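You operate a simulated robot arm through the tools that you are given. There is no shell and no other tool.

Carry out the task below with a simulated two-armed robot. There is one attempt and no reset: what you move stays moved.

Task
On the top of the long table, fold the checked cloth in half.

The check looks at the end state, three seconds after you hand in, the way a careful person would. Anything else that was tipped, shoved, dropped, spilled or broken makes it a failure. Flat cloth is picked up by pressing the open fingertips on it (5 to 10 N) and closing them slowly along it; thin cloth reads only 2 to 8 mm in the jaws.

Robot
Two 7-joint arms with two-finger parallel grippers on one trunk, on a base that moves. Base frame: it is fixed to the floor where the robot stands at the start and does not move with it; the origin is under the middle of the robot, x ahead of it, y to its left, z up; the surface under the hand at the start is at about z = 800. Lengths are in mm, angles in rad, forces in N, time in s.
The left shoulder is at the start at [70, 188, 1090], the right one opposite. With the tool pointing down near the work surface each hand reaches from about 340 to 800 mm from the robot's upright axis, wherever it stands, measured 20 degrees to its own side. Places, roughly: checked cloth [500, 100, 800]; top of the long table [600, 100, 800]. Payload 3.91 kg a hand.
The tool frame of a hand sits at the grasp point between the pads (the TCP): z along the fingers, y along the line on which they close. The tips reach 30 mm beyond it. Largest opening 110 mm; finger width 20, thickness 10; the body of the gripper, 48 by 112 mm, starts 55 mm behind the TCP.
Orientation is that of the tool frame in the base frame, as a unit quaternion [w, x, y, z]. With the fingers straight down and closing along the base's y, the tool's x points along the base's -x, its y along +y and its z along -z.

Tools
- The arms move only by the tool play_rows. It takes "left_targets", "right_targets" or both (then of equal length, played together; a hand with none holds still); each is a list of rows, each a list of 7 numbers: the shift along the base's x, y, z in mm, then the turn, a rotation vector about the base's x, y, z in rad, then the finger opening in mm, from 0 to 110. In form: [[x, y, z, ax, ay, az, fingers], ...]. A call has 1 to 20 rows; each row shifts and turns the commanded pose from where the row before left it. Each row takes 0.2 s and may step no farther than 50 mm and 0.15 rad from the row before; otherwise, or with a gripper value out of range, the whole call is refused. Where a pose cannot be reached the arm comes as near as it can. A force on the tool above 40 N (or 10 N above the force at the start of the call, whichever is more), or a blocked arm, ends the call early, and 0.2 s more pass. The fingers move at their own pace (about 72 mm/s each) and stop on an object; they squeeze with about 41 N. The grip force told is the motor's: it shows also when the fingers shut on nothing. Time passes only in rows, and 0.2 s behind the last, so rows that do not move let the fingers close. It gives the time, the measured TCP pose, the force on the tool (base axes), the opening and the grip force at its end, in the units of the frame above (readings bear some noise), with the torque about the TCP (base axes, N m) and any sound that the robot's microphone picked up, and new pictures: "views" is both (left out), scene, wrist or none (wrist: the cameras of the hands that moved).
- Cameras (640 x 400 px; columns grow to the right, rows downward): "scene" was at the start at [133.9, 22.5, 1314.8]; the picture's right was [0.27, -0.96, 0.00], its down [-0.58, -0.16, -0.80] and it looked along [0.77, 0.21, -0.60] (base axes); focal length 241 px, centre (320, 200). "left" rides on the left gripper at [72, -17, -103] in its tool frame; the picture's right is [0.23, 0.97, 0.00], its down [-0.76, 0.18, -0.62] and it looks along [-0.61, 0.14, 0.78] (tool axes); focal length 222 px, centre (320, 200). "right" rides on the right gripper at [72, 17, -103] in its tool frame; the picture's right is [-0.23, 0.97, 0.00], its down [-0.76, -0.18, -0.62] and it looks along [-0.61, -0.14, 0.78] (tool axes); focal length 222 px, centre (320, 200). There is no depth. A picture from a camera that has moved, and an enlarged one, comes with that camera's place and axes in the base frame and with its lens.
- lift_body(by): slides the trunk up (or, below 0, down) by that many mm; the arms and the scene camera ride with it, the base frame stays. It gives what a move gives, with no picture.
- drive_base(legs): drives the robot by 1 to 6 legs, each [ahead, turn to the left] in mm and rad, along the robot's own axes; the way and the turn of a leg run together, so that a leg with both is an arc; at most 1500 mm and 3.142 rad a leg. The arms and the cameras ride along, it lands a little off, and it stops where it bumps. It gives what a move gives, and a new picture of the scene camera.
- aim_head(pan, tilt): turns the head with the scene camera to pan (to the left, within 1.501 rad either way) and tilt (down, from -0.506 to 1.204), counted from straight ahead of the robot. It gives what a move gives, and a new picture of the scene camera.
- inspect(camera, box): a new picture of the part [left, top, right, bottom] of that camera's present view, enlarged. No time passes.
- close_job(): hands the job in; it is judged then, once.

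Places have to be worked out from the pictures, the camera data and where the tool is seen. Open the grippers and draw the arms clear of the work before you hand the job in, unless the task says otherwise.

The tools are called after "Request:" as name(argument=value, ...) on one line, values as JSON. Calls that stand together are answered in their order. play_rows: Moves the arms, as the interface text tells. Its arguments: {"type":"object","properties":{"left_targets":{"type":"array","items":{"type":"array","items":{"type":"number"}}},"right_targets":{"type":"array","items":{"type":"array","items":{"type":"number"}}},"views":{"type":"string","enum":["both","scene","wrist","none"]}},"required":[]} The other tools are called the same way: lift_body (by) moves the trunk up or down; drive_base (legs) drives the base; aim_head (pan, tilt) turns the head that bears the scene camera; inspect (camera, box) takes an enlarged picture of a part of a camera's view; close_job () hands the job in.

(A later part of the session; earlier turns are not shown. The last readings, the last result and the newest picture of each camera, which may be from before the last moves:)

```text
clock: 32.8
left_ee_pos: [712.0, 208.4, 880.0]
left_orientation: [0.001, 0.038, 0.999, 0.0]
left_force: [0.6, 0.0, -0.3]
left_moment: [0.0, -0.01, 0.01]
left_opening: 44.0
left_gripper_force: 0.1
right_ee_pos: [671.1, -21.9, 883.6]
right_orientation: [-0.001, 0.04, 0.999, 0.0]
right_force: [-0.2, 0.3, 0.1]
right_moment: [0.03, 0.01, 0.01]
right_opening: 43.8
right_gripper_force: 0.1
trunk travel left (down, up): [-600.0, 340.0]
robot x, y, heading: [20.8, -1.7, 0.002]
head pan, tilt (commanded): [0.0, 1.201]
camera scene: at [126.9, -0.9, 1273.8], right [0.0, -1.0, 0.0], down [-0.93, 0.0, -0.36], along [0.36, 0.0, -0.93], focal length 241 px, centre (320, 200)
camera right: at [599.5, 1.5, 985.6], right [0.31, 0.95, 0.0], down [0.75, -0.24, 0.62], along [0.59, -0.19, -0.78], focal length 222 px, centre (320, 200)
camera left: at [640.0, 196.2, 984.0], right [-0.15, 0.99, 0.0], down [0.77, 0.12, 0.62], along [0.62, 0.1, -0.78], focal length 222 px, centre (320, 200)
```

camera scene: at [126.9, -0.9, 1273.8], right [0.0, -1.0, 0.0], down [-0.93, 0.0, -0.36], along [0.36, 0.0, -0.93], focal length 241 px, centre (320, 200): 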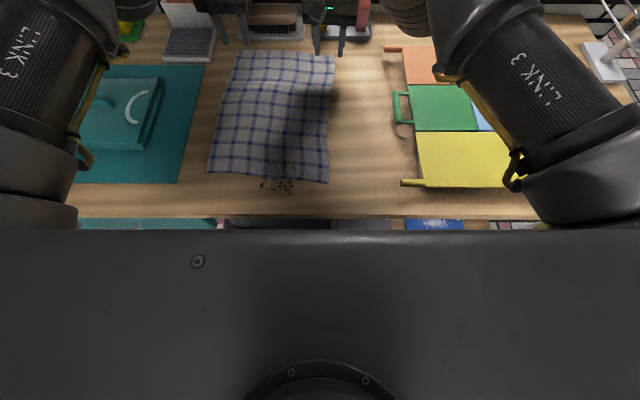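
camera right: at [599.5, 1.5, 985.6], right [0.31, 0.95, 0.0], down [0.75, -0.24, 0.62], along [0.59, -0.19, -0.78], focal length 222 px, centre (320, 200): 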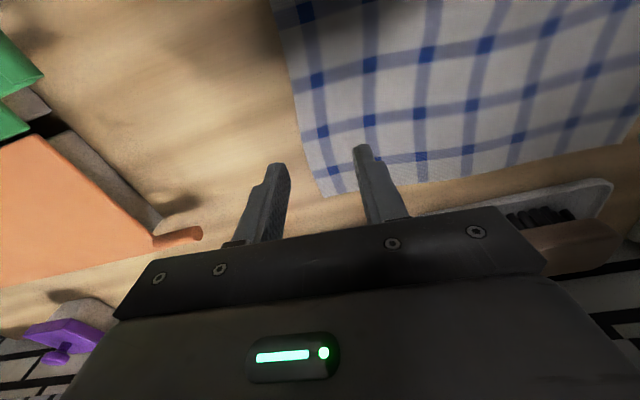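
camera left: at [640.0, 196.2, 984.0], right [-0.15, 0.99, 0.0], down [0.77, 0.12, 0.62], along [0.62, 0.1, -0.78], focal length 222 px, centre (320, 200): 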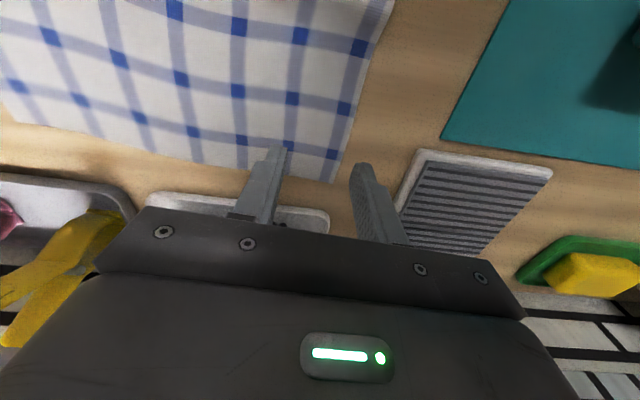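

Now the fingers close along the hem. The far corners are at about (760, 233) and (733, -42); I lean the fingers forward a little and bring each hand over the hem about 28 mm in from its corner.

Request:
play_rows(left_targets=[[0, 0, 0, 0, -0.05, 0, 34], [0, 0, 0, 0, -0.05, 0, 34], [0, 0, 0, 0, -0.05, 0, 34], [6.5, -0.7, -6, 0, 0, 0, 34], [6.5, -0.7, -6, 0, 0, 0, 34], [6.5, -0.7, -6, 0, 0, 0, 34], [6.5, -0.7, -6, 0, 0, 0, 34], [6.5, -0.7, -6, 0, 0, 0, 34]], right_targets=[[0, 0, 0, 0, -0.067, 0, 34], [0, 0, 0, 0, -0.067, 0, 34], [0, 0, 0, 0, -0.066, 0, 34], [10.2, 1.6, -6.5, 0, 0, 0, 34], [10.2, 1.6, -6.5, 0, 0, 0, 34], [10.2, 1.6, -6.5, 0, 0, 0, 34], [10.2, 1.6, -6.5, 0, 0, 0, 34], [10.2, 1.6, -6.5, 0, 0, 0, 34]], views="wrist")

Request:
inspect(camera="left", box=[220, 100, 420, 240])

Request:
inspect(camera="right", box=[220, 100, 420, 240])

```text
clock: 34.6
left_ee_pos: [745.5, 203.0, 851.0]
left_orientation: [0.075, 0.04, 0.996, 0.004]
left_force: [-1.0, -0.4, 0.5]
left_moment: [0.07, 0.0, -0.01]
left_opening: 33.9
left_gripper_force: 0.1
right_ee_pos: [720.8, -15.4, 845.2]
right_orientation: [0.1, 0.039, 0.994, 0.006]
right_force: [0.5, 0.2, 0.9]
right_moment: [0.04, 0.0, -0.01]
right_opening: 34.1
right_gripper_force: 0.0
right hand out of reach, approached as far as the arm can: row 1
trunk travel left (down, up): [-600.0, 340.0]
robot x, y, heading: [17.7, -0.6, -0.004]
head pan, tilt (commanded): [0.0, 1.201]
camera right: at [630.0, 7.1, 931.5], right [0.3, 0.95, 0.06], down [0.61, -0.24, 0.76], along [0.74, -0.19, -0.65], focal length 222 px, centre (320, 200)
camera left: at [658.2, 191.5, 942.4], right [-0.15, 0.99, -0.02], down [0.67, 0.12, 0.73], along [0.73, 0.09, -0.68], focal length 222 px, centre (320, 200)
```

right: 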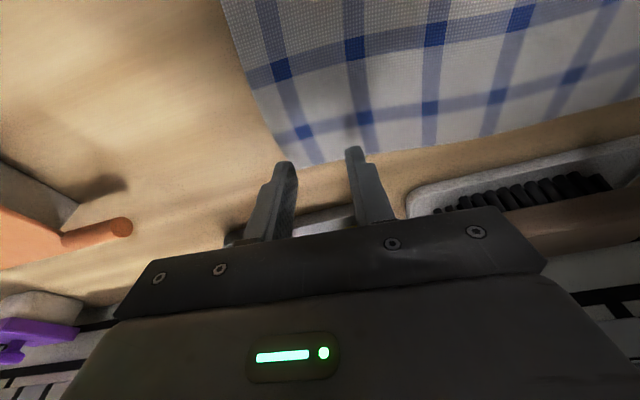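
left: 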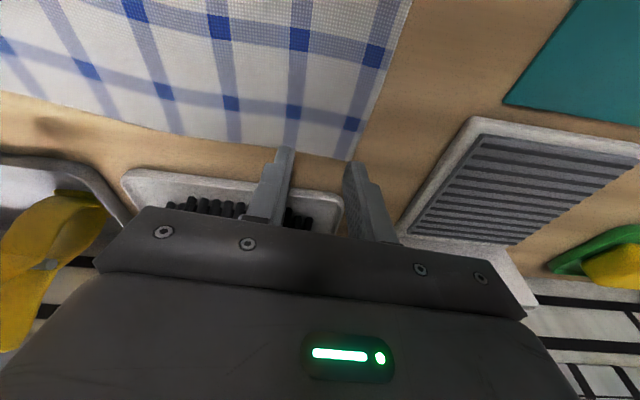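

```text
2.86 times, centred on (320, 170) of left
camera zoom: at [658.2, 191.5, 942.4], right [-0.15, 0.99, -0.02], down [0.67, 0.12, 0.73], along [0.73, 0.09, -0.68], focal length 635 px, centre (320, 286)
```

zoom: 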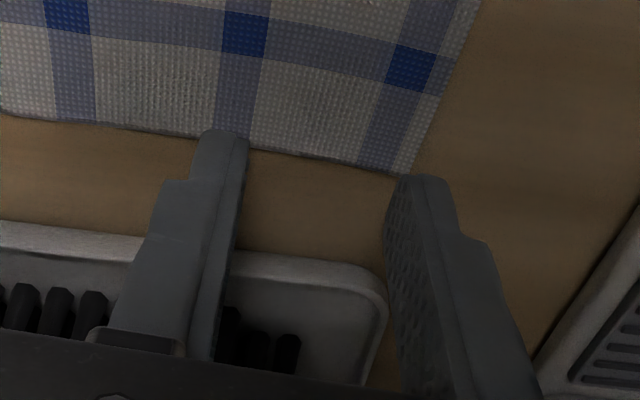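

```text
2.86 times, centred on (320, 170) of right
camera zoom: at [630.0, 7.1, 931.5], right [0.3, 0.95, 0.06], down [0.61, -0.24, 0.76], along [0.74, -0.19, -0.65], focal length 635 px, centre (320, 286)
```

zoom: 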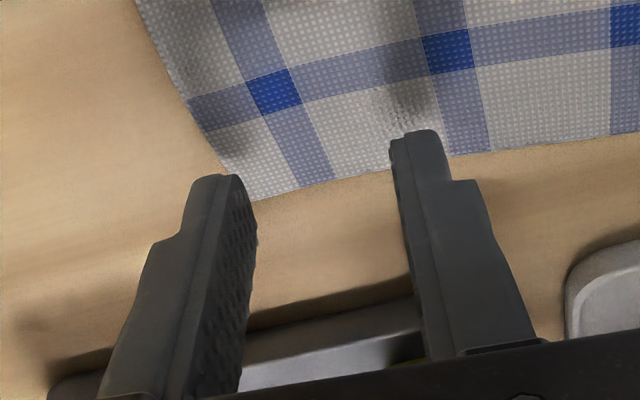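

The corners read (761, 227) and (738, -38), so the outer finger on each hand is too near the corner. I move each hand inward 6–8 mm, right 3 mm outward in x, and lower to just above the cloth.

Request:
play_rows(left_targets=[[0, -2, -3, 0, 0, 0, 34], [0, -2, -3, 0, 0, 0, 34], [0, -2, -3, 0, 0, 0, 34], [0, 0, -3, 0, 0, 0, 34], [0, 0, -2, 0, 0, 0, 34], [0, 0, -1, 0, 0, 0, 34], [0, 0, 0, 0, 0, 0, 34]], right_targets=[[1, 2, -2, 0, 0, 0, 34], [1, 2, -2, 0, 0, 0, 34], [1, 2, -2, 0, 0, 0, 34], [0, 2, -2, 0, 0, 0, 34], [0, 0, -1, 0, 0, 0, 34], [0, 0, 0, 0, 0, 0, 34], [0, 0, 0, 0, 0, 0, 34]], views="none")

```text
clock: 36.2
left_ee_pos: [743.5, 197.5, 835.9]
left_orientation: [0.075, 0.041, 0.996, 0.003]
left_force: [0.0, 0.9, 0.0]
left_moment: [-0.01, -0.03, 0.0]
left_opening: 34.0
left_gripper_force: 0.0
right_ee_pos: [723.7, -6.3, 835.5]
right_orientation: [0.1, 0.039, 0.994, 0.003]
right_force: [0.8, -0.6, 0.6]
right_moment: [0.03, 0.03, 0.02]
right_opening: 34.0
right_gripper_force: 0.1
trunk travel left (down, up): [-600.0, 340.0]
robot x, y, heading: [17.2, 0.4, -0.001]
head pan, tilt (commanded): [0.0, 1.201]
```

No contact yet; I step down in half-millimetre rows towards about 7 N.

Request:
play_rows(left_targets=[[0, 0, -0.6, 0, 0, 0, 34], [0, 0, -0.6, 0, 0, 0, 34], [0, 0, -0.6, 0, 0, 0, 34], [0, 0, 0, 0, 0, 0, 34]], right_targets=[[0, 0, -0.6, 0, 0, 0, 34], [0, 0, -0.6, 0, 0, 0, 34], [0, 0, -0.6, 0, 0, 0, 34], [0, 0, 0, 0, 0, 0, 34]], views="none")

```text
clock: 37.2
left_ee_pos: [744.8, 198.2, 834.0]
left_orientation: [0.075, 0.04, 0.996, 0.003]
left_force: [0.4, -0.4, -0.1]
left_moment: [0.01, -0.02, -0.01]
left_opening: 33.5
left_gripper_force: 0.0
right_ee_pos: [725.0, -8.0, 834.0]
right_orientation: [0.1, 0.038, 0.994, 0.003]
right_force: [-0.1, 0.0, 0.2]
right_moment: [-0.01, 0.0, -0.03]
right_opening: 34.0
right_gripper_force: 0.0
trunk travel left (down, up): [-600.0, 340.0]
robot x, y, heading: [19.5, -1.9, 0.001]
head pan, tilt (commanded): [0.0, 1.201]
```

Request:
play_rows(left_targets=[[0, 0, -0.6, 0, 0, 0, 34], [0, 0, -0.6, 0, 0, 0, 34], [0, 0, 0, 0, 0, 0, 34]], right_targets=[[0, 0, -0.6, 0, 0, 0, 34], [0, 0, -0.4, 0, 0, 0, 34], [0, 0, 0, 0, 0, 0, 34]], views="none")

```text
clock: 38.0
left_ee_pos: [744.0, 198.0, 832.7]
left_orientation: [0.075, 0.04, 0.996, 0.003]
left_force: [-0.9, 1.2, 1.2]
left_moment: [-0.04, 0.06, -0.02]
left_opening: 33.6
left_gripper_force: 0.1
right_ee_pos: [725.0, -5.9, 834.2]
right_orientation: [0.1, 0.039, 0.994, 0.004]
right_force: [-0.4, -0.6, -0.9]
right_moment: [-0.02, -0.02, -0.01]
right_opening: 34.1
right_gripper_force: 0.1
trunk travel left (down, up): [-600.0, 340.0]
robot x, y, heading: [21.5, 0.6, 0.004]
head pan, tilt (commanded): [0.0, 1.201]
```

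Left just touches (about 1 N); right not yet. I continue down by small amounts.

Request:
play_rows(left_targets=[[0, 0, -0.3, 0, 0, 0, 34], [0, 0, -0.2, 0, 0, 0, 34], [0, 0, 0, 0, 0, 0, 34]], right_targets=[[0, 0, -0.5, 0, 0, 0, 34], [0, 0, -0.5, 0, 0, 0, 34], [0, 0, 0, 0, 0, 0, 34]], views="none")

```text
clock: 38.8
left_ee_pos: [743.1, 197.9, 832.0]
left_orientation: [0.075, 0.04, 0.996, 0.003]
left_force: [1.7, -0.2, 5.5]
left_moment: [-0.12, 0.0, 0.03]
left_opening: 34.1
left_gripper_force: 0.2
right_ee_pos: [723.0, -7.1, 834.1]
right_orientation: [0.1, 0.039, 0.994, 0.003]
right_force: [0.2, 1.4, 1.3]
right_moment: [-0.01, 0.02, 0.0]
right_opening: 33.7
right_gripper_force: 0.1
trunk travel left (down, up): [-600.0, 340.0]
robot x, y, heading: [22.4, 1.0, -0.004]
head pan, tilt (commanded): [0.0, 1.201]
```

Left is at 5.5 N, mostly on its inner finger; right at 1.3 N. A bit more on both so that both tips bear.

Request:
play_rows(left_targets=[[0, 0, -0.3, 0, 0, 0, 34], [0, 0, 0, 0, 0, 0, 34], [0, 0, 0, 0, 0, 0, 34]], right_targets=[[0, 0, -0.4, 0, 0, 0, 34], [0, 0, -0.3, 0, 0, 0, 34], [0, 0, 0, 0, 0, 0, 34]], views="wrist")

```text
clock: 39.6
left_ee_pos: [743.0, 196.7, 833.5]
left_orientation: [0.077, 0.039, 0.996, 0.004]
left_force: [2.6, -1.7, 8.9]
left_moment: [-0.23, -0.02, 0.05]
left_opening: 34.2
left_gripper_force: 0.2
right_ee_pos: [722.7, -7.3, 833.5]
right_orientation: [0.101, 0.039, 0.994, 0.004]
right_force: [-0.7, -0.1, 3.5]
right_moment: [-0.02, 0.0, 0.04]
right_opening: 33.7
right_gripper_force: 0.0
trunk travel left (down, up): [-600.0, 340.0]
robot x, y, heading: [25.0, 3.1, 0.001]
head pan, tilt (commanded): [0.0, 1.201]
camera right: at [632.0, 14.7, 919.5], right [0.3, 0.95, 0.06], down [0.61, -0.24, 0.76], along [0.74, -0.19, -0.65], focal length 222 px, centre (320, 200)
camera left: at [656.7, 186.2, 923.8], right [-0.15, 0.99, -0.02], down [0.67, 0.12, 0.73], along [0.73, 0.09, -0.68], focal length 222 px, centre (320, 200)
```

right: 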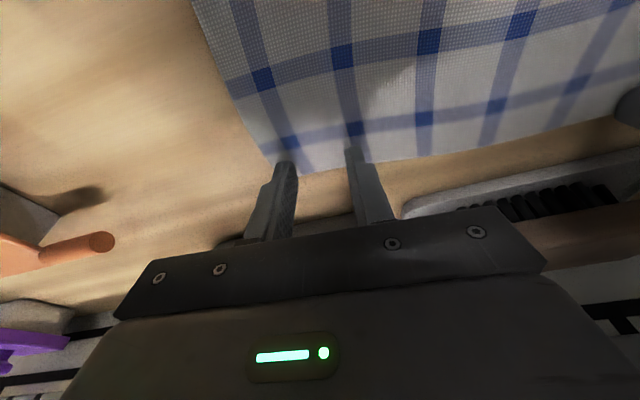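
left: 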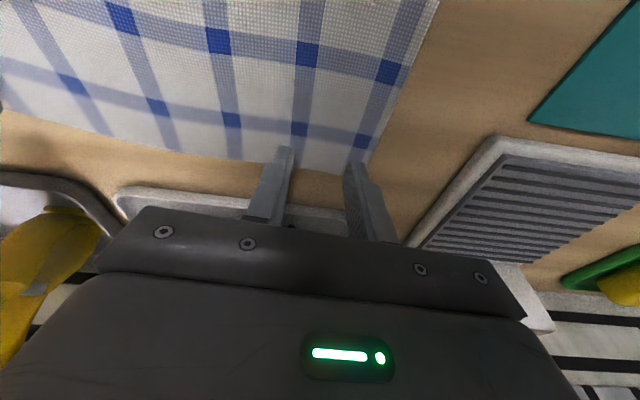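

Left load sits on the inner finger only: the lean combined with the small yaw rolls the tool by about 0.012 rad. I correct that roll on the left, and press the right slightly more.

Request:
play_rows(left_targets=[[0, 0, 0, -0.008, 0, 0, 34], [0, 0, 0, -0.006, 0, 0, 34], [0, 0, 0, 0, 0, 0, 34]], right_targets=[[0, 0, -0.2, -0.003, 0, 0, 34], [0, 0, 0, 0, 0, 0, 34], [0, 0, 0, 0, 0, 0, 34]], views="none")

```text
clock: 40.4
left_ee_pos: [743.8, 197.5, 831.5]
left_orientation: [0.076, 0.038, 0.996, -0.004]
left_force: [-0.1, -0.9, 13.1]
left_moment: [0.2, 0.01, -0.02]
left_opening: 34.1
left_gripper_force: 0.1
right_ee_pos: [722.0, -7.2, 833.9]
right_orientation: [0.101, 0.038, 0.994, 0.003]
right_force: [-0.1, -0.3, 0.6]
right_moment: [-0.03, 0.0, -0.02]
right_opening: 33.8
right_gripper_force: 0.0
trunk travel left (down, up): [-600.0, 340.0]
robot x, y, heading: [20.5, 1.4, -0.003]
head pan, tilt (commanded): [0.0, 1.201]
```

Left is now at 13 N, more on the outer finger; right barely touches. Fine-tune again.

Request:
play_rows(left_targets=[[0, 0, 0.1, 0.005, 0, 0, 34], [0, 0, 0, 0, 0, 0, 34], [0, 0, 0, 0, 0, 0, 34]], right_targets=[[0, 0, -0.4, 0, 0, 0, 34], [0, 0, -0.2, 0, 0, 0, 34], [0, 0, 0, 0, 0, 0, 34]], views="none")

```text
clock: 41.2
left_ee_pos: [743.4, 197.3, 832.0]
left_orientation: [0.075, 0.039, 0.996, -0.001]
left_force: [1.2, -2.6, 6.7]
left_moment: [0.03, 0.0, -0.01]
left_opening: 34.2
left_gripper_force: 0.1
right_ee_pos: [723.1, -7.4, 832.5]
right_orientation: [0.1, 0.039, 0.994, 0.002]
right_force: [-1.4, 0.1, 8.5]
right_moment: [-0.15, 0.09, -0.01]
right_opening: 33.5
right_gripper_force: 0.1
trunk travel left (down, up): [-600.0, 340.0]
robot x, y, heading: [22.9, 0.9, -0.0]
head pan, tilt (commanded): [0.0, 1.201]
```

Left is balanced at 6.7 N; right has 8.5 N mainly on its outer finger, so I roll it a touch and then close both slowly along the hem.

Request:
play_rows(left_targets=[[0, 0, 0, 0, 0, 0, 34], [0, 0, 0, 0, 0, 0, 34], [0, 0, 0, 0, 0, 0, 32], [0, 0, 0, 0, 0, 0, 30], [0, 0, 0, 0, 0, 0, 28], [0, 0, 0, 0, 0, 0, 26], [0, 0, 0, 0, 0, 0, 24], [0, 0, 0, 0, 0, 0, 22], [0, 0, 0, 0, 0, 0, 20], [0, 0, 0, 0, 0, 0, 18]], right_targets=[[0, 0, 0, -0.006, 0, 0, 34], [0, 0, 0, 0, 0, 0, 34], [0, 0, 0, 0, 0, 0, 32], [0, 0, 0, 0, 0, 0, 30], [0, 0, 0, 0, 0, 0, 28], [0, 0, 0, 0, 0, 0, 26], [0, 0, 0, 0, 0, 0, 24], [0, 0, 0, 0, 0, 0, 22], [0, 0, 0, 0, 0, 0, 20], [0, 0, 0, 0, 0, 0, 18]], views="wrist")

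Request:
inspect(camera="left", box=[220, 80, 420, 220])

Request:
inspect(camera="right", box=[220, 80, 420, 220])

```text
clock: 43.4
left_ee_pos: [743.2, 199.2, 832.1]
left_orientation: [0.075, 0.039, 0.996, -0.001]
left_force: [-0.6, -0.3, 1.2]
left_moment: [-0.03, 0.04, 0.0]
left_opening: 18.0
left_gripper_force: 0.0
right_ee_pos: [722.3, -6.6, 833.2]
right_orientation: [0.1, 0.038, 0.994, 0.0]
right_force: [1.9, 1.1, 14.7]
right_moment: [-0.17, 0.02, 0.03]
right_opening: 17.1
right_gripper_force: 0.0
trunk travel left (down, up): [-600.0, 340.0]
robot x, y, heading: [23.3, -0.1, 0.006]
head pan, tilt (commanded): [0.0, 1.201]
camera right: at [632.2, 16.6, 918.7], right [0.3, 0.95, 0.05], down [0.61, -0.23, 0.76], along [0.74, -0.19, -0.65], focal length 222 px, centre (320, 200)
camera left: at [656.6, 188.2, 924.0], right [-0.15, 0.99, -0.03], down [0.67, 0.12, 0.73], along [0.73, 0.09, -0.68], focal length 222 px, centre (320, 200)
```

right: 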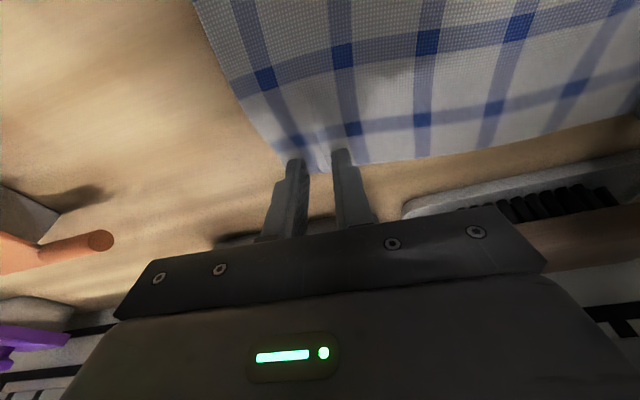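
left: 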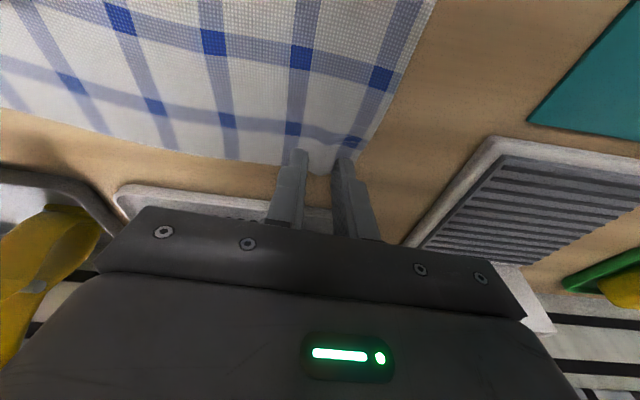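

```text
2.86 times, centred on (320, 150) of left
camera zoom: at [656.6, 188.2, 924.0], right [-0.15, 0.99, -0.03], down [0.67, 0.12, 0.73], along [0.73, 0.09, -0.68], focal length 635 px, centre (320, 343)
```

zoom: 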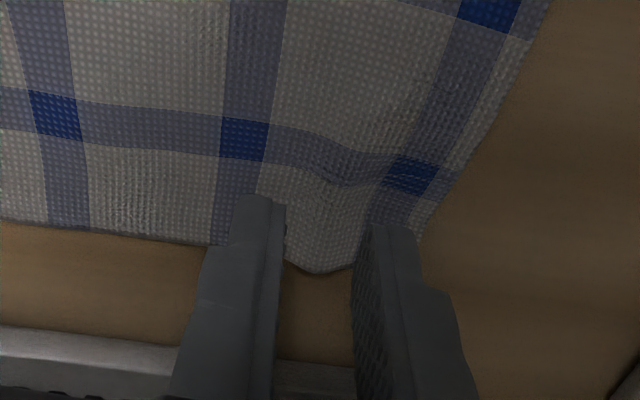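

```text
2.86 times, centred on (320, 150) of right
camera zoom: at [632.2, 16.6, 918.7], right [0.3, 0.95, 0.05], down [0.61, -0.23, 0.76], along [0.74, -0.19, -0.65], focal length 635 px, centre (320, 343)
```

zoom: 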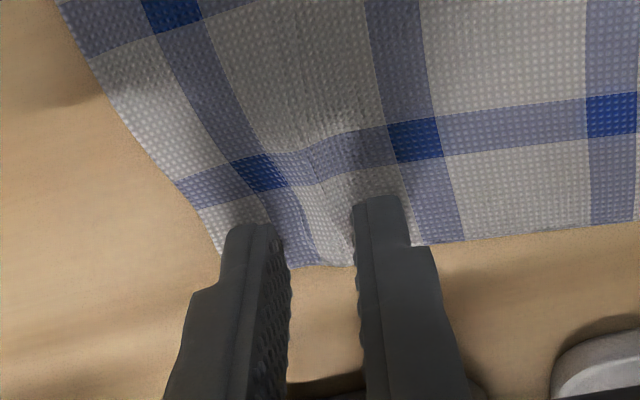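

The cloth is bunching up into a ridge between the fingers of both hands. I keep a little pressure on the left, ease the right, and close the rest of the way.

Request:
play_rows(left_targets=[[0, 0, -0.3, 0, 0, 0, 18], [0, 0, -0.1, 0, 0, 0, 16.5], [0, 0, 0, 0, 0, 0, 15], [0, 0, 0, 0, 0, 0, 13.5], [0, 0, 0, 0, 0, 0, 12], [0, 0, 0, 0, 0, 0, 10.5], [0, 0, 0, 0, 0, 0, 9], [0, 0, 0, 0, 0, 0, 7.5], [0, 0, 0, 0, 0, 0, 6], [0, 0, 0, 0, 0, 0, 4], [0, 0, 0, 0, 0, 0, 2], [0, 0, 0, 0, 0, 0, 0], [0, 0, 0, 0, 0, 0, 0]], right_targets=[[0, 0, 0.1, 0, 0, 0, 18], [0, 0, 0.1, 0, 0, 0, 16.5], [0, 0, 0, 0, 0, 0, 15], [0, 0, 0, 0, 0, 0, 13.5], [0, 0, 0, 0, 0, 0, 12], [0, 0, 0, 0, 0, 0, 10.5], [0, 0, 0, 0, 0, 0, 9], [0, 0, 0, 0, 0, 0, 7.5], [0, 0, 0, 0, 0, 0, 6], [0, 0, 0, 0, 0, 0, 4], [0, 0, 0, 0, 0, 0, 2], [0, 0, 0, 0, 0, 0, 0], [0, 0, 0, 0, 0, 0, 0]], views="wrist")

Request:
inspect(camera="left", box=[220, 80, 420, 220])

Request:
inspect(camera="right", box=[220, 80, 420, 220])

```text
clock: 46.2
left_ee_pos: [742.5, 198.1, 833.6]
left_orientation: [0.077, 0.039, 0.996, -0.003]
left_force: [-1.0, -9.9, 2.4]
left_moment: [-0.32, 0.02, 0.04]
left_opening: 1.6
left_gripper_force: 41.8
right_ee_pos: [722.6, -6.0, 832.0]
right_orientation: [0.101, 0.038, 0.994, 0.0]
right_force: [2.5, 10.7, 21.4]
right_moment: [0.32, -0.1, 0.09]
right_opening: 2.1
right_gripper_force: 40.9
trunk travel left (down, up): [-600.0, 340.0]
robot x, y, heading: [19.1, -2.0, 0.003]
head pan, tilt (commanded): [0.0, 1.201]
camera right: at [631.3, 17.4, 918.7], right [0.29, 0.95, 0.05], down [0.61, -0.23, 0.76], along [0.74, -0.19, -0.65], focal length 222 px, centre (320, 200)
camera left: at [655.7, 187.3, 924.5], right [-0.15, 0.99, -0.03], down [0.67, 0.12, 0.73], along [0.73, 0.09, -0.68], focal length 222 px, centre (320, 200)
```

right: 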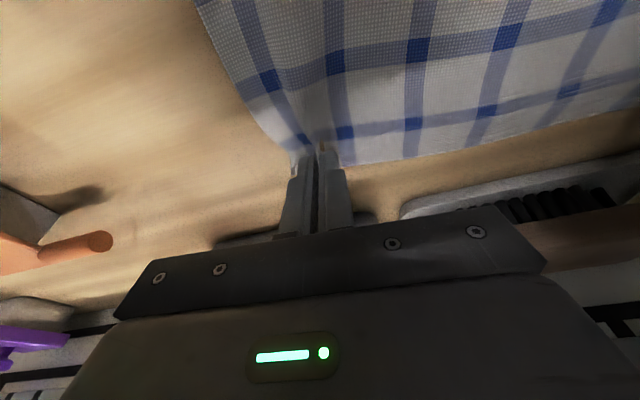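
left: 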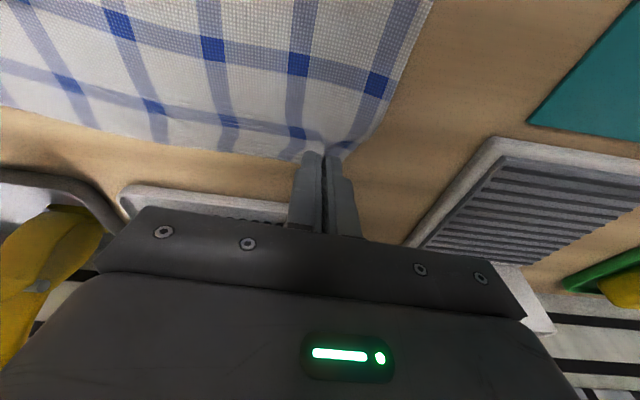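

```text
2.86 times, centred on (320, 150) of left
camera zoom: at [655.7, 187.3, 924.5], right [-0.15, 0.99, -0.03], down [0.67, 0.12, 0.73], along [0.73, 0.09, -0.68], focal length 635 px, centre (320, 343)
```

zoom: 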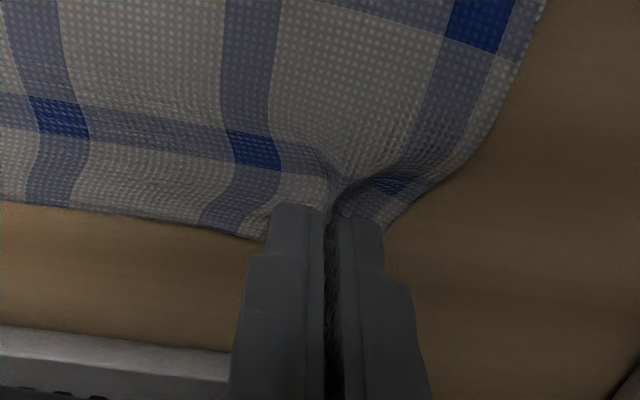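

```text
2.86 times, centred on (320, 150) of right
camera zoom: at [631.3, 17.4, 918.7], right [0.29, 0.95, 0.05], down [0.61, -0.23, 0.76], along [0.74, -0.19, -0.65], focal length 635 px, centre (320, 343)
```

zoom: 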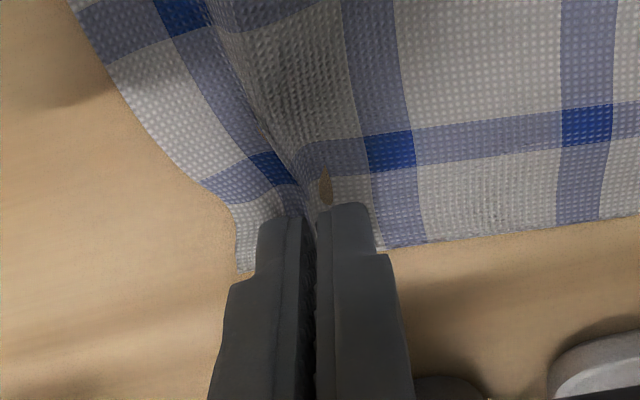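

Both jaws now hold cloth (1.6 and 2.1 mm with full grip force). I relieve the sideways pull by bringing the hands 4 mm towards each other and lift gently along the start of an arc to check the hold.

Request:
play_rows(left_targets=[[0, -2, 2, 0, 0, 0, 0], [0, -2, 4, 0, 0, 0, 0], [-2, 0, 8, 0, 0, 0, 0], [-4, 0, 10, 0, 0, 0, 0], [-5, 0, 12, 0, 0, 0, 0], [-6, 0, 14, 0, 0, 0, 0]], right_targets=[[0, 2, 2, 0, 0, 0, 0], [0, 2, 4, 0, 0, 0, 0], [-2, 0, 8, 0, 0, 0, 0], [-4, 0, 10, 0, 0, 0, 0], [-5, 0, 12, 0, 0, 0, 0], [-6, 0, 14, 0, 0, 0, 0]], views="both")

```text
clock: 47.6
left_ee_pos: [724.4, 194.5, 883.3]
left_orientation: [0.076, 0.039, 0.996, -0.001]
left_force: [0.5, -1.4, -0.4]
left_moment: [-0.02, -0.02, 0.03]
left_opening: 1.4
left_gripper_force: 41.0
right_ee_pos: [705.1, -3.1, 881.5]
right_orientation: [0.099, 0.039, 0.994, -0.002]
right_force: [-0.1, 1.6, -0.1]
right_moment: [0.06, 0.0, 0.0]
right_opening: 1.6
right_gripper_force: 40.9
trunk travel left (down, up): [-600.0, 340.0]
robot x, y, heading: [22.4, 6.0, 0.001]
head pan, tilt (commanded): [0.0, 1.201]
camera scene: at [125.8, -0.9, 1273.9], right [0.0, -1.0, 0.0], down [-0.93, 0.0, -0.36], along [0.36, 0.0, -0.93], focal length 241 px, centre (320, 200)
camera right: at [614.8, 20.8, 968.2], right [0.3, 0.95, 0.05], down [0.61, -0.23, 0.76], along [0.74, -0.2, -0.65], focal length 222 px, centre (320, 200)
camera left: at [638.9, 183.1, 975.5], right [-0.15, 0.99, -0.03], down [0.67, 0.12, 0.73], along [0.73, 0.09, -0.68], focal length 222 px, centre (320, 200)
```

scene: 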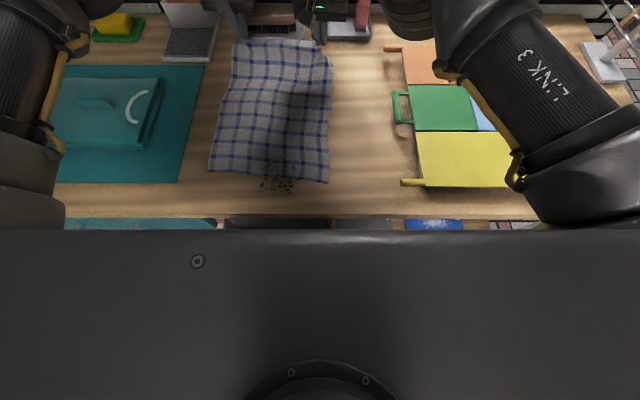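
right: 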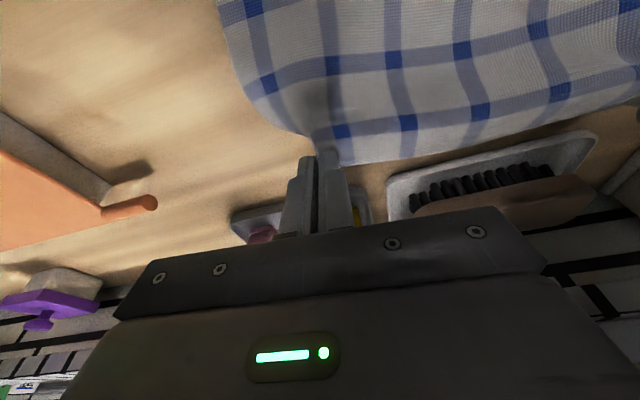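
left: 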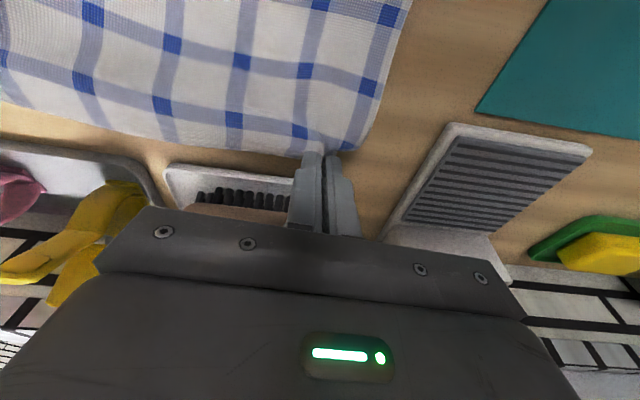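

The far hem rises cleanly in both hands with no pull on the cloth. I carry on along the arc to above the fold line, leaning the fingers further forward as the hands come back.

Request:
play_rows(left_targets=[[-11, 0.7, 12, 0, -0.0375, 0, 0], [-11, 0.7, 12, 0, -0.0375, 0, 0], [-11, 0.7, 12, 0, -0.0375, 0, 0], [-11, 0.7, 12, 0, -0.0375, 0, 0], [-11, 0.7, 12, 0, -0.0375, 0, 0], [-11, 0.7, 12, 0, -0.0375, 0, 0], [-17.3, 0.8, 3.3, 0, -0.0375, 0, 0], [-17.3, 0.8, 3.3, 0, -0.0375, 0, 0], [-17.3, 0.8, 3.3, 0, -0.0375, 0, 0], [-17.3, 0.8, 3.3, 0, -0.0375, 0, 0], [-17.3, 0.8, 3.3, 0, -0.0375, 0, 0], [-17.3, 0.8, 3.3, 0, -0.0375, 0, 0]], right_targets=[[-12, 0.7, 12, 0, -0.033, 0, 0], [-12, 0.7, 12, 0, -0.033, 0, 0], [-12, 0.7, 12, 0, -0.033, 0, 0], [-12, 0.7, 12, 0, -0.033, 0, 0], [-12, 0.7, 12, 0, -0.033, 0, 0], [-12, 0.7, 12, 0, -0.033, 0, 0], [-17.8, 0.8, 3.5, 0, -0.033, 0, 0], [-17.8, 0.8, 3.5, 0, -0.033, 0, 0], [-17.8, 0.8, 3.5, 0, -0.033, 0, 0], [-17.8, 0.8, 3.5, 0, -0.033, 0, 0], [-17.8, 0.8, 3.5, 0, -0.033, 0, 0], [-17.8, 0.8, 3.5, 0, -0.033, 0, 0]], views="both")

```text
clock: 50.2
left_ee_pos: [575.7, 214.3, 975.0]
left_orientation: [0.295, 0.039, 0.955, 0.004]
left_force: [7.8, -14.7, 2.3]
left_moment: [-0.51, -0.28, -0.12]
left_opening: 1.6
left_gripper_force: 40.8
left hand out of reach, approached as far as the arm can: row 11, 12
right_ee_pos: [655.8, 24.1, 981.2]
right_orientation: [0.293, 0.036, 0.956, 0.008]
right_force: [-8.2, 16.0, -0.9]
right_moment: [0.42, 0.25, 0.28]
right_opening: 1.8
right_gripper_force: 41.5
right hand out of reach, approached as far as the arm can: row 7, 8, 9, 10, 11, 12
trunk travel left (down, up): [-600.0, 340.0]
robot x, y, heading: [20.8, -1.6, 0.001]
head pan, tilt (commanded): [0.0, 1.201]
camera scene: at [126.7, 0.3, 1273.8], right [0.0, -1.0, 0.0], down [-0.93, 0.0, -0.36], along [0.36, 0.0, -0.93], focal length 241 px, centre (320, 200)
camera right: at [539.7, 47.0, 1026.7], right [0.25, 0.95, 0.16], down [0.27, -0.23, 0.94], along [0.93, -0.19, -0.32], focal length 222 px, centre (320, 200)
camera left: at [458.3, 204.5, 1018.8], right [-0.11, 0.99, -0.1], down [0.29, 0.13, 0.95], along [0.95, 0.08, -0.3], focal length 222 px, centre (320, 200)
```

scene: 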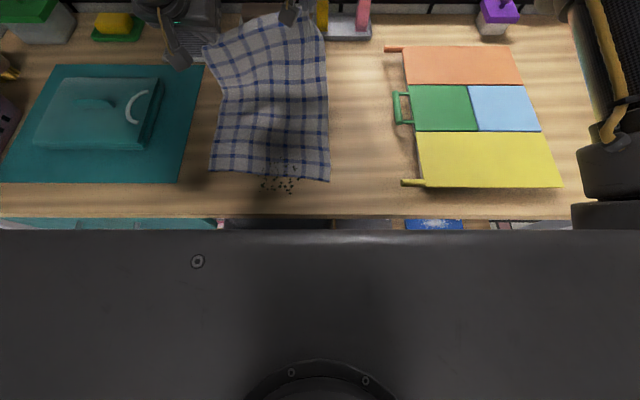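
right: 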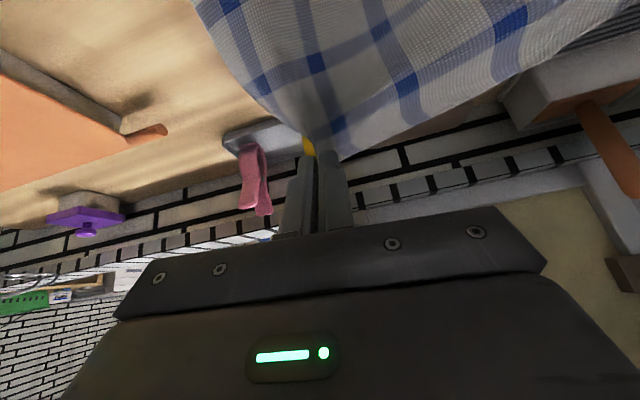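
left: 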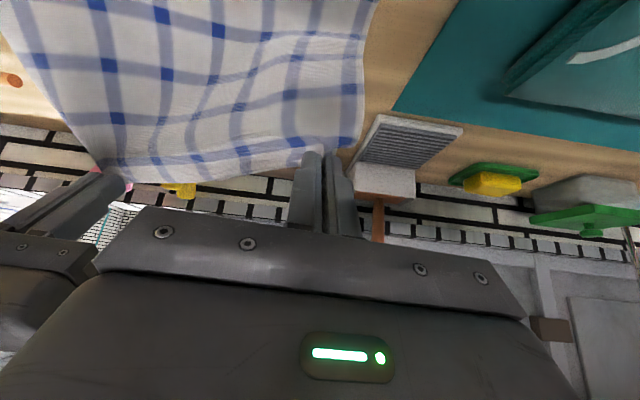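

The right arm could not follow with that much lean and hangs back at x = 656, pulling the cloth askew (16 N). I take the lean off and bring the right hand back level with the left.

Request:
play_rows(left_targets=[[0, -1, 0, 0, 0.03, 0, 0], [0, -1, 0, 0, 0.03, 0, 0], [0, -1, 0, 0, 0.03, 0, 0], [0, -1, 0, 0, 0.03, 0, 0], [0, -1, 0, 0, 0.03, 0, 0], [0, -1, 0, 0, 0.03, 0, 0]], right_targets=[[-4, -3, 0, 0, 0.08, 0, 0], [-8, -3, 0, 0, 0.08, 0, 0], [-12, -3, 0, 0, 0.08, 0, 0], [-16, -3, 0, 0, 0.08, 0, 0], [-18, -3, 0, 0, 0.04, 0, 0], [-18, -1, 0, 0, 0.04, 0, 0]], views="scene")

```text
clock: 51.6
left_ee_pos: [576.9, 209.3, 973.7]
left_orientation: [0.207, 0.039, 0.977, 0.004]
left_force: [-0.2, -8.5, 1.3]
left_moment: [-0.32, -0.02, -0.07]
left_opening: 1.2
left_gripper_force: 40.9
right_ee_pos: [591.3, 5.3, 983.4]
right_orientation: [0.097, 0.037, 0.995, -0.002]
right_force: [-1.1, 8.6, 0.0]
right_moment: [0.26, -0.02, 0.03]
right_opening: 1.9
right_gripper_force: 40.5
right hand out of reach, approached as far as the arm can: row 6
trunk travel left (down, up): [-600.0, 340.0]
robot x, y, heading: [18.5, -1.5, -0.001]
head pan, tilt (commanded): [0.0, 1.201]
camera scene: at [126.8, -0.7, 1273.8], right [0.0, -1.0, 0.0], down [-0.93, 0.0, -0.36], along [0.36, 0.0, -0.93], focal length 241 px, centre (320, 200)
```

scene: 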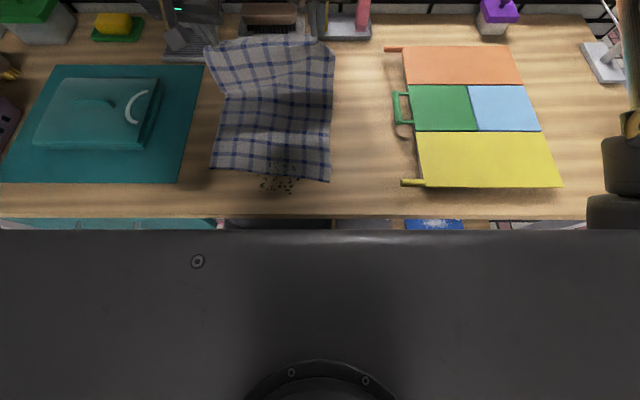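

Still at the limit: at this height the right arm cannot fold back further from here. I lower both hands about 50 mm, level them and bring them 8 mm closer together to slacken the hem, then I will reverse the base to carry the hem towards the near edge.

Request:
play_rows(left_targets=[[0, -1, -8, 0, 0.02, 0, 0], [0, -1, -8, 0, 0.02, 0, 0], [0, -1, -8, 0, 0.02, 0, 0], [0, -1, -8, 0, 0.02, 0, 0], [0, 0, -8, 0, 0.02, 0, 0], [0, 0, -8, 0, 0, 0, 0]], right_targets=[[0, 1, -10, 0, 0.02, 0, 0], [-2, 1, -10, 0, 0.02, 0, 0], [-5, 1, -10, 0, 0.02, 0, 0], [-7, 1, -10, 0, 0.02, 0, 0], [-8, 0, -10, 0, 0.02, 0, 0], [-8, 0, -8, 0, 0, 0, 0]], views="both")

```text
clock: 53.0
left_ee_pos: [577.0, 204.6, 926.4]
left_orientation: [0.159, 0.039, 0.987, 0.002]
left_force: [-0.2, 0.0, -0.3]
left_moment: [-0.02, -0.01, 0.0]
left_opening: 1.5
left_gripper_force: 40.7
right_ee_pos: [578.1, 9.3, 926.7]
right_orientation: [0.047, 0.037, 0.998, -0.003]
right_force: [0.6, 0.3, -0.1]
right_moment: [0.01, 0.0, -0.01]
right_opening: 1.8
right_gripper_force: 41.0
right hand out of reach, approached as far as the arm can: row 4, 5, 6
trunk travel left (down, up): [-600.0, 340.0]
robot x, y, heading: [21.5, -2.5, -0.002]
head pan, tilt (commanded): [0.0, 1.201]
camera scene: at [127.2, -0.8, 1273.8], right [0.0, -1.0, 0.0], down [-0.93, 0.0, -0.36], along [0.36, 0.0, -0.93], focal length 241 px, centre (320, 200)
camera right: at [496.7, 32.8, 1022.5], right [0.3, 0.95, 0.02], down [0.69, -0.23, 0.69], along [0.66, -0.19, -0.72], focal length 222 px, centre (320, 200)
camera left: at [475.9, 194.4, 1001.4], right [-0.14, 0.99, -0.06], down [0.54, 0.12, 0.83], along [0.83, 0.09, -0.55], focal length 222 px, centre (320, 200)
```

scene: 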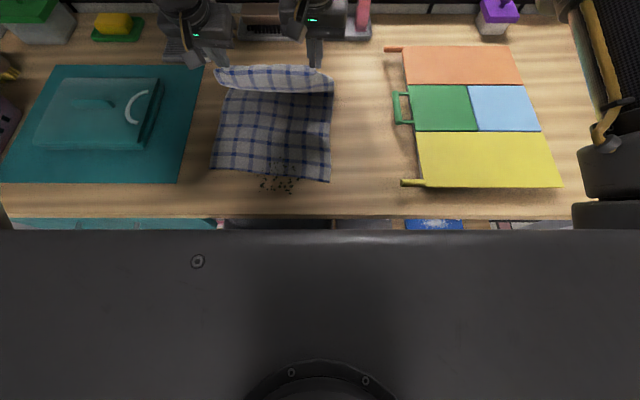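
right: 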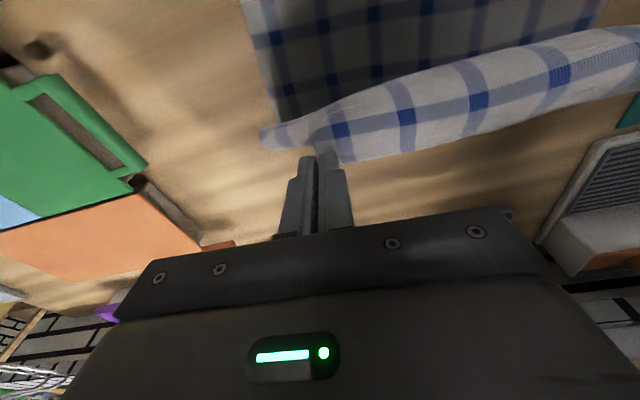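
left: 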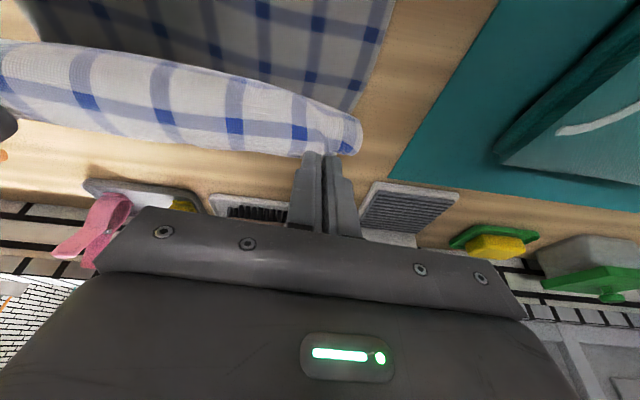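

The hem now stands over the fold line, slack and square. Before reversing about 200 mm, I look over both shoulders to be sure the way behind is free.

Request:
aim_head(pan=1.5, tilt=0.6)

Request:
aim_head(pan=-1.5, tilt=0.6)

```text
clock: 54.6
left_ee_pos: [576.8, 204.6, 925.3]
left_orientation: [0.159, 0.039, 0.987, 0.003]
left_force: [-0.3, 0.0, -0.2]
left_moment: [-0.02, -0.02, 0.02]
left_opening: 1.6
left_gripper_force: 41.2
right_ee_pos: [576.2, 9.3, 927.2]
right_orientation: [0.045, 0.037, 0.998, -0.003]
right_force: [-0.1, 0.2, 0.0]
right_moment: [0.03, 0.0, 0.0]
right_opening: 1.5
right_gripper_force: 40.7
trunk travel left (down, up): [-600.0, 340.0]
robot x, y, heading: [22.3, -3.1, 0.001]
head pan, tilt (commanded): [1.499, 0.6]
camera scene: at [77.4, 87.4, 1318.4], right [1.0, -0.07, 0.0], down [-0.04, -0.56, -0.82], along [0.06, 0.82, -0.57], focal length 241 px, centre (320, 200)
```

scene: 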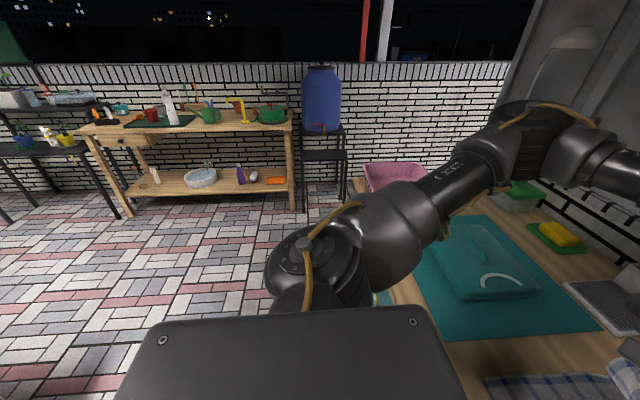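

```text
clock: 57.2
left_ee_pos: [576.1, 204.8, 925.5]
left_orientation: [0.159, 0.039, 0.987, 0.002]
left_force: [0.6, -0.8, -0.4]
left_moment: [-0.02, -0.01, 0.05]
left_opening: 1.5
left_gripper_force: 40.8
right_ee_pos: [577.1, 10.0, 927.1]
right_orientation: [0.045, 0.037, 0.998, -0.003]
right_force: [0.3, 0.2, 0.1]
right_moment: [0.01, -0.01, -0.02]
right_opening: 1.6
right_gripper_force: 40.9
trunk travel left (down, up): [-600.0, 340.0]
robot x, y, heading: [17.3, -1.2, -0.001]
head pan, tilt (commanded): [-1.499, 0.6]
camera scene: at [77.2, -88.9, 1318.5], right [-1.0, -0.07, 0.0], down [-0.04, 0.56, -0.83], along [0.06, -0.82, -0.56], focal length 241 px, centre (320, 200)
```

scene: 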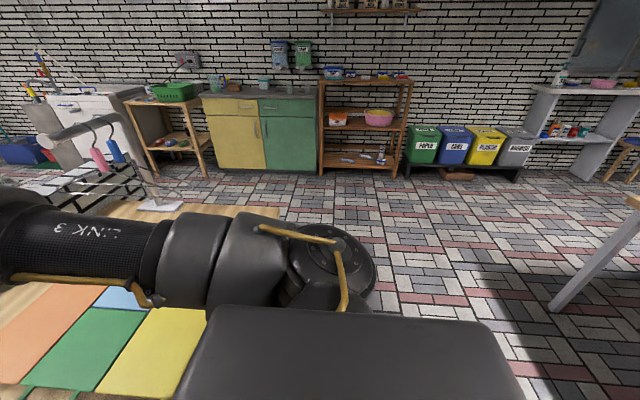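

The floor behind is clear for well over a metre. I reverse 110 mm, which carries the hem past the fold line.

Request:
drive_base(legs=[[-110, 0]])

Request:
aim_head(pan=0.15, tilt=0.8)

```text
clock: 58.4
left_ee_pos: [463.8, 204.2, 926.3]
left_orientation: [0.158, 0.04, 0.987, 0.002]
left_force: [-1.2, -0.6, -0.4]
left_moment: [0.0, 0.0, -0.01]
left_opening: 1.6
left_gripper_force: 41.2
right_ee_pos: [463.2, 8.6, 927.4]
right_orientation: [0.047, 0.037, 0.998, -0.003]
right_force: [-0.6, -0.4, 0.0]
right_moment: [0.01, -0.03, -0.03]
right_opening: 1.5
right_gripper_force: 40.5
trunk travel left (down, up): [-600.0, 340.0]
robot x, y, heading: [-92.6, 0.8, -0.0]
head pan, tilt (commanded): [-1.499, 0.6]
camera scene: at [-36.1, -88.8, 1318.5], right [-1.0, -0.07, 0.0], down [-0.04, 0.56, -0.83], along [0.06, -0.82, -0.56], focal length 241 px, centre (320, 200)
```

scene: 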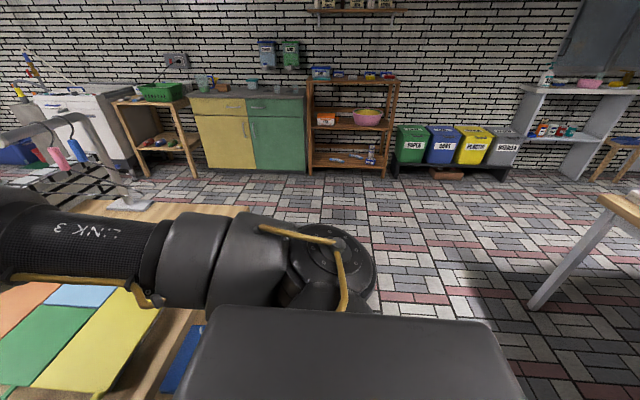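

```text
clock: 60.1
left_ee_pos: [464.3, 204.9, 926.7]
left_orientation: [0.159, 0.041, 0.986, 0.001]
left_force: [-0.3, 0.0, 0.5]
left_moment: [0.0, 0.0, 0.02]
left_opening: 1.6
left_gripper_force: 41.1
right_ee_pos: [465.7, 8.5, 926.1]
right_orientation: [0.046, 0.037, 0.998, -0.004]
right_force: [0.1, 0.2, -0.2]
right_moment: [0.01, -0.01, -0.01]
right_opening: 1.7
right_gripper_force: 40.7
trunk travel left (down, up): [-600.0, 340.0]
robot x, y, heading: [-93.0, -0.2, 0.003]
head pan, tilt (commanded): [0.15, 0.799]
camera scene: at [38.6, 11.2, 1301.6], right [0.15, -0.99, 0.0], down [-0.71, -0.11, -0.7], along [0.69, 0.1, -0.72], focal length 241 px, centre (320, 200)
```

scene: 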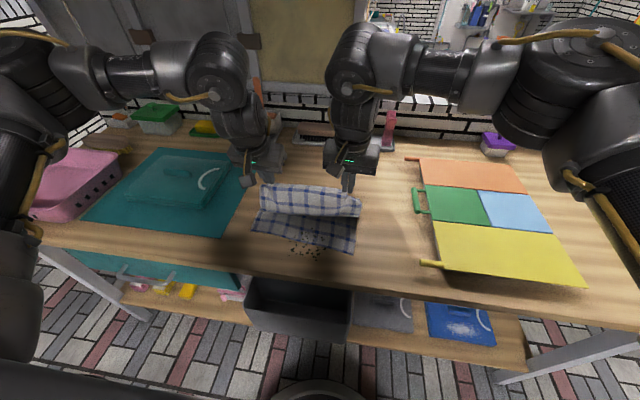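

The upper layer is folding over neatly. I lower both hands 45 mm, shift them 8–9 mm left to follow the cloth's slant and advance the left a little, keeping the hem parallel to the near edge.

Request:
play_rows(left_targets=[[3, 1.5, -7.5, 0, 0, 0, 0], [3, 1.5, -7.5, 0, 0, 0, 0], [3, 1.5, -7.5, 0, 0, 0, 0], [3, 1.5, -7.5, 0, 0, 0, 0], [3, 1.5, -7.5, 0, 0, 0, 0], [3, 1.5, -7.5, 0, 0, 0, 0]], right_targets=[[0, 1.3, -7.5, 0, 0, 0, 0], [0, 1.3, -7.5, 0, 0, 0, 0], [0, 1.3, -7.5, 0, 0, 0, 0], [0, 1.3, -7.5, 0, 0, 0, 0], [0, 1.3, -7.5, 0, 0, 0, 0], [0, 1.3, -7.5, 0, 0, 0, 0]], views="none")

Request:
drive_base(legs=[[-82, 0]])

Request:
inspect(camera="scene", box=[220, 120, 420, 260])

```text
clock: 61.5
left_ee_pos: [483.6, 212.6, 880.7]
left_orientation: [0.158, 0.04, 0.987, 0.001]
left_force: [-0.2, -2.0, -0.3]
left_moment: [-0.06, 0.02, 0.01]
left_opening: 1.6
left_gripper_force: 40.6
right_ee_pos: [464.3, 17.1, 880.3]
right_orientation: [0.046, 0.036, 0.998, -0.003]
right_force: [0.2, 1.2, -1.0]
right_moment: [0.05, -0.04, -0.03]
right_opening: 1.7
right_gripper_force: 41.1
trunk travel left (down, up): [-600.0, 340.0]
robot x, y, heading: [-92.5, -1.2, 0.001]
head pan, tilt (commanded): [0.15, 0.799]
```

```text
clock: 62.6
left_ee_pos: [401.2, 212.1, 882.3]
left_orientation: [0.16, 0.04, 0.986, 0.002]
left_force: [-0.5, -0.6, 1.3]
left_moment: [-0.05, -0.05, -0.04]
left_opening: 1.6
left_gripper_force: 41.3
right_ee_pos: [380.4, 16.4, 882.9]
right_orientation: [0.047, 0.037, 0.998, -0.004]
right_force: [0.2, 1.5, -0.4]
right_moment: [0.01, -0.01, -0.02]
right_opening: 1.6
right_gripper_force: 40.7
trunk travel left (down, up): [-600.0, 340.0]
robot x, y, heading: [-172.5, -3.0, -0.004]
head pan, tilt (commanded): [0.15, 0.799]
camera scene: at [-44.6, 11.4, 1301.8], right [0.15, -0.99, 0.0], down [-0.71, -0.1, -0.7], along [0.69, 0.1, -0.72], focal length 241 px, centre (320, 200)
```

scene: 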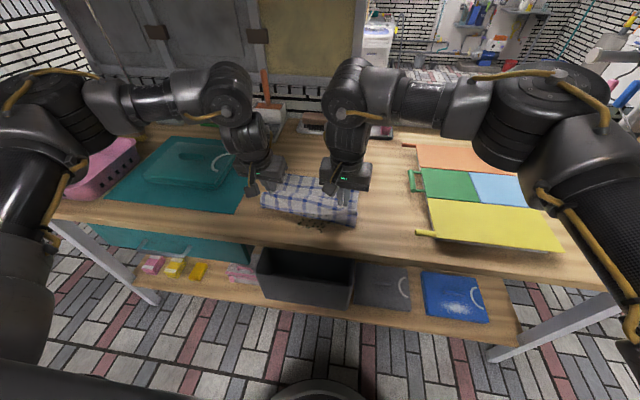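

```text
2.86 times, centred on (320, 190) of scene
camera zoom: at [-44.6, 11.4, 1301.8], right [0.15, -0.99, 0.0], down [-0.71, -0.1, -0.7], along [0.69, 0.1, -0.72], focal length 689 px, centre (320, 229)
```

zoom: 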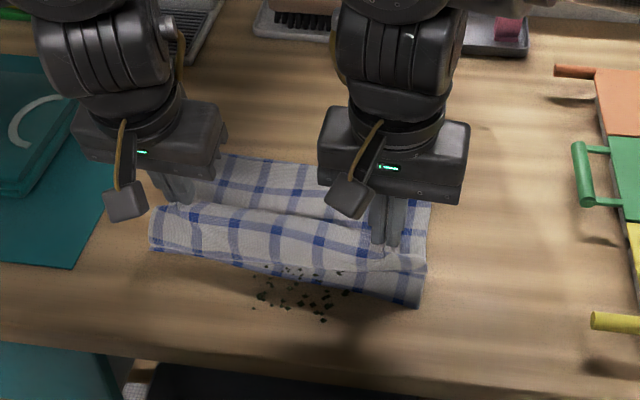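

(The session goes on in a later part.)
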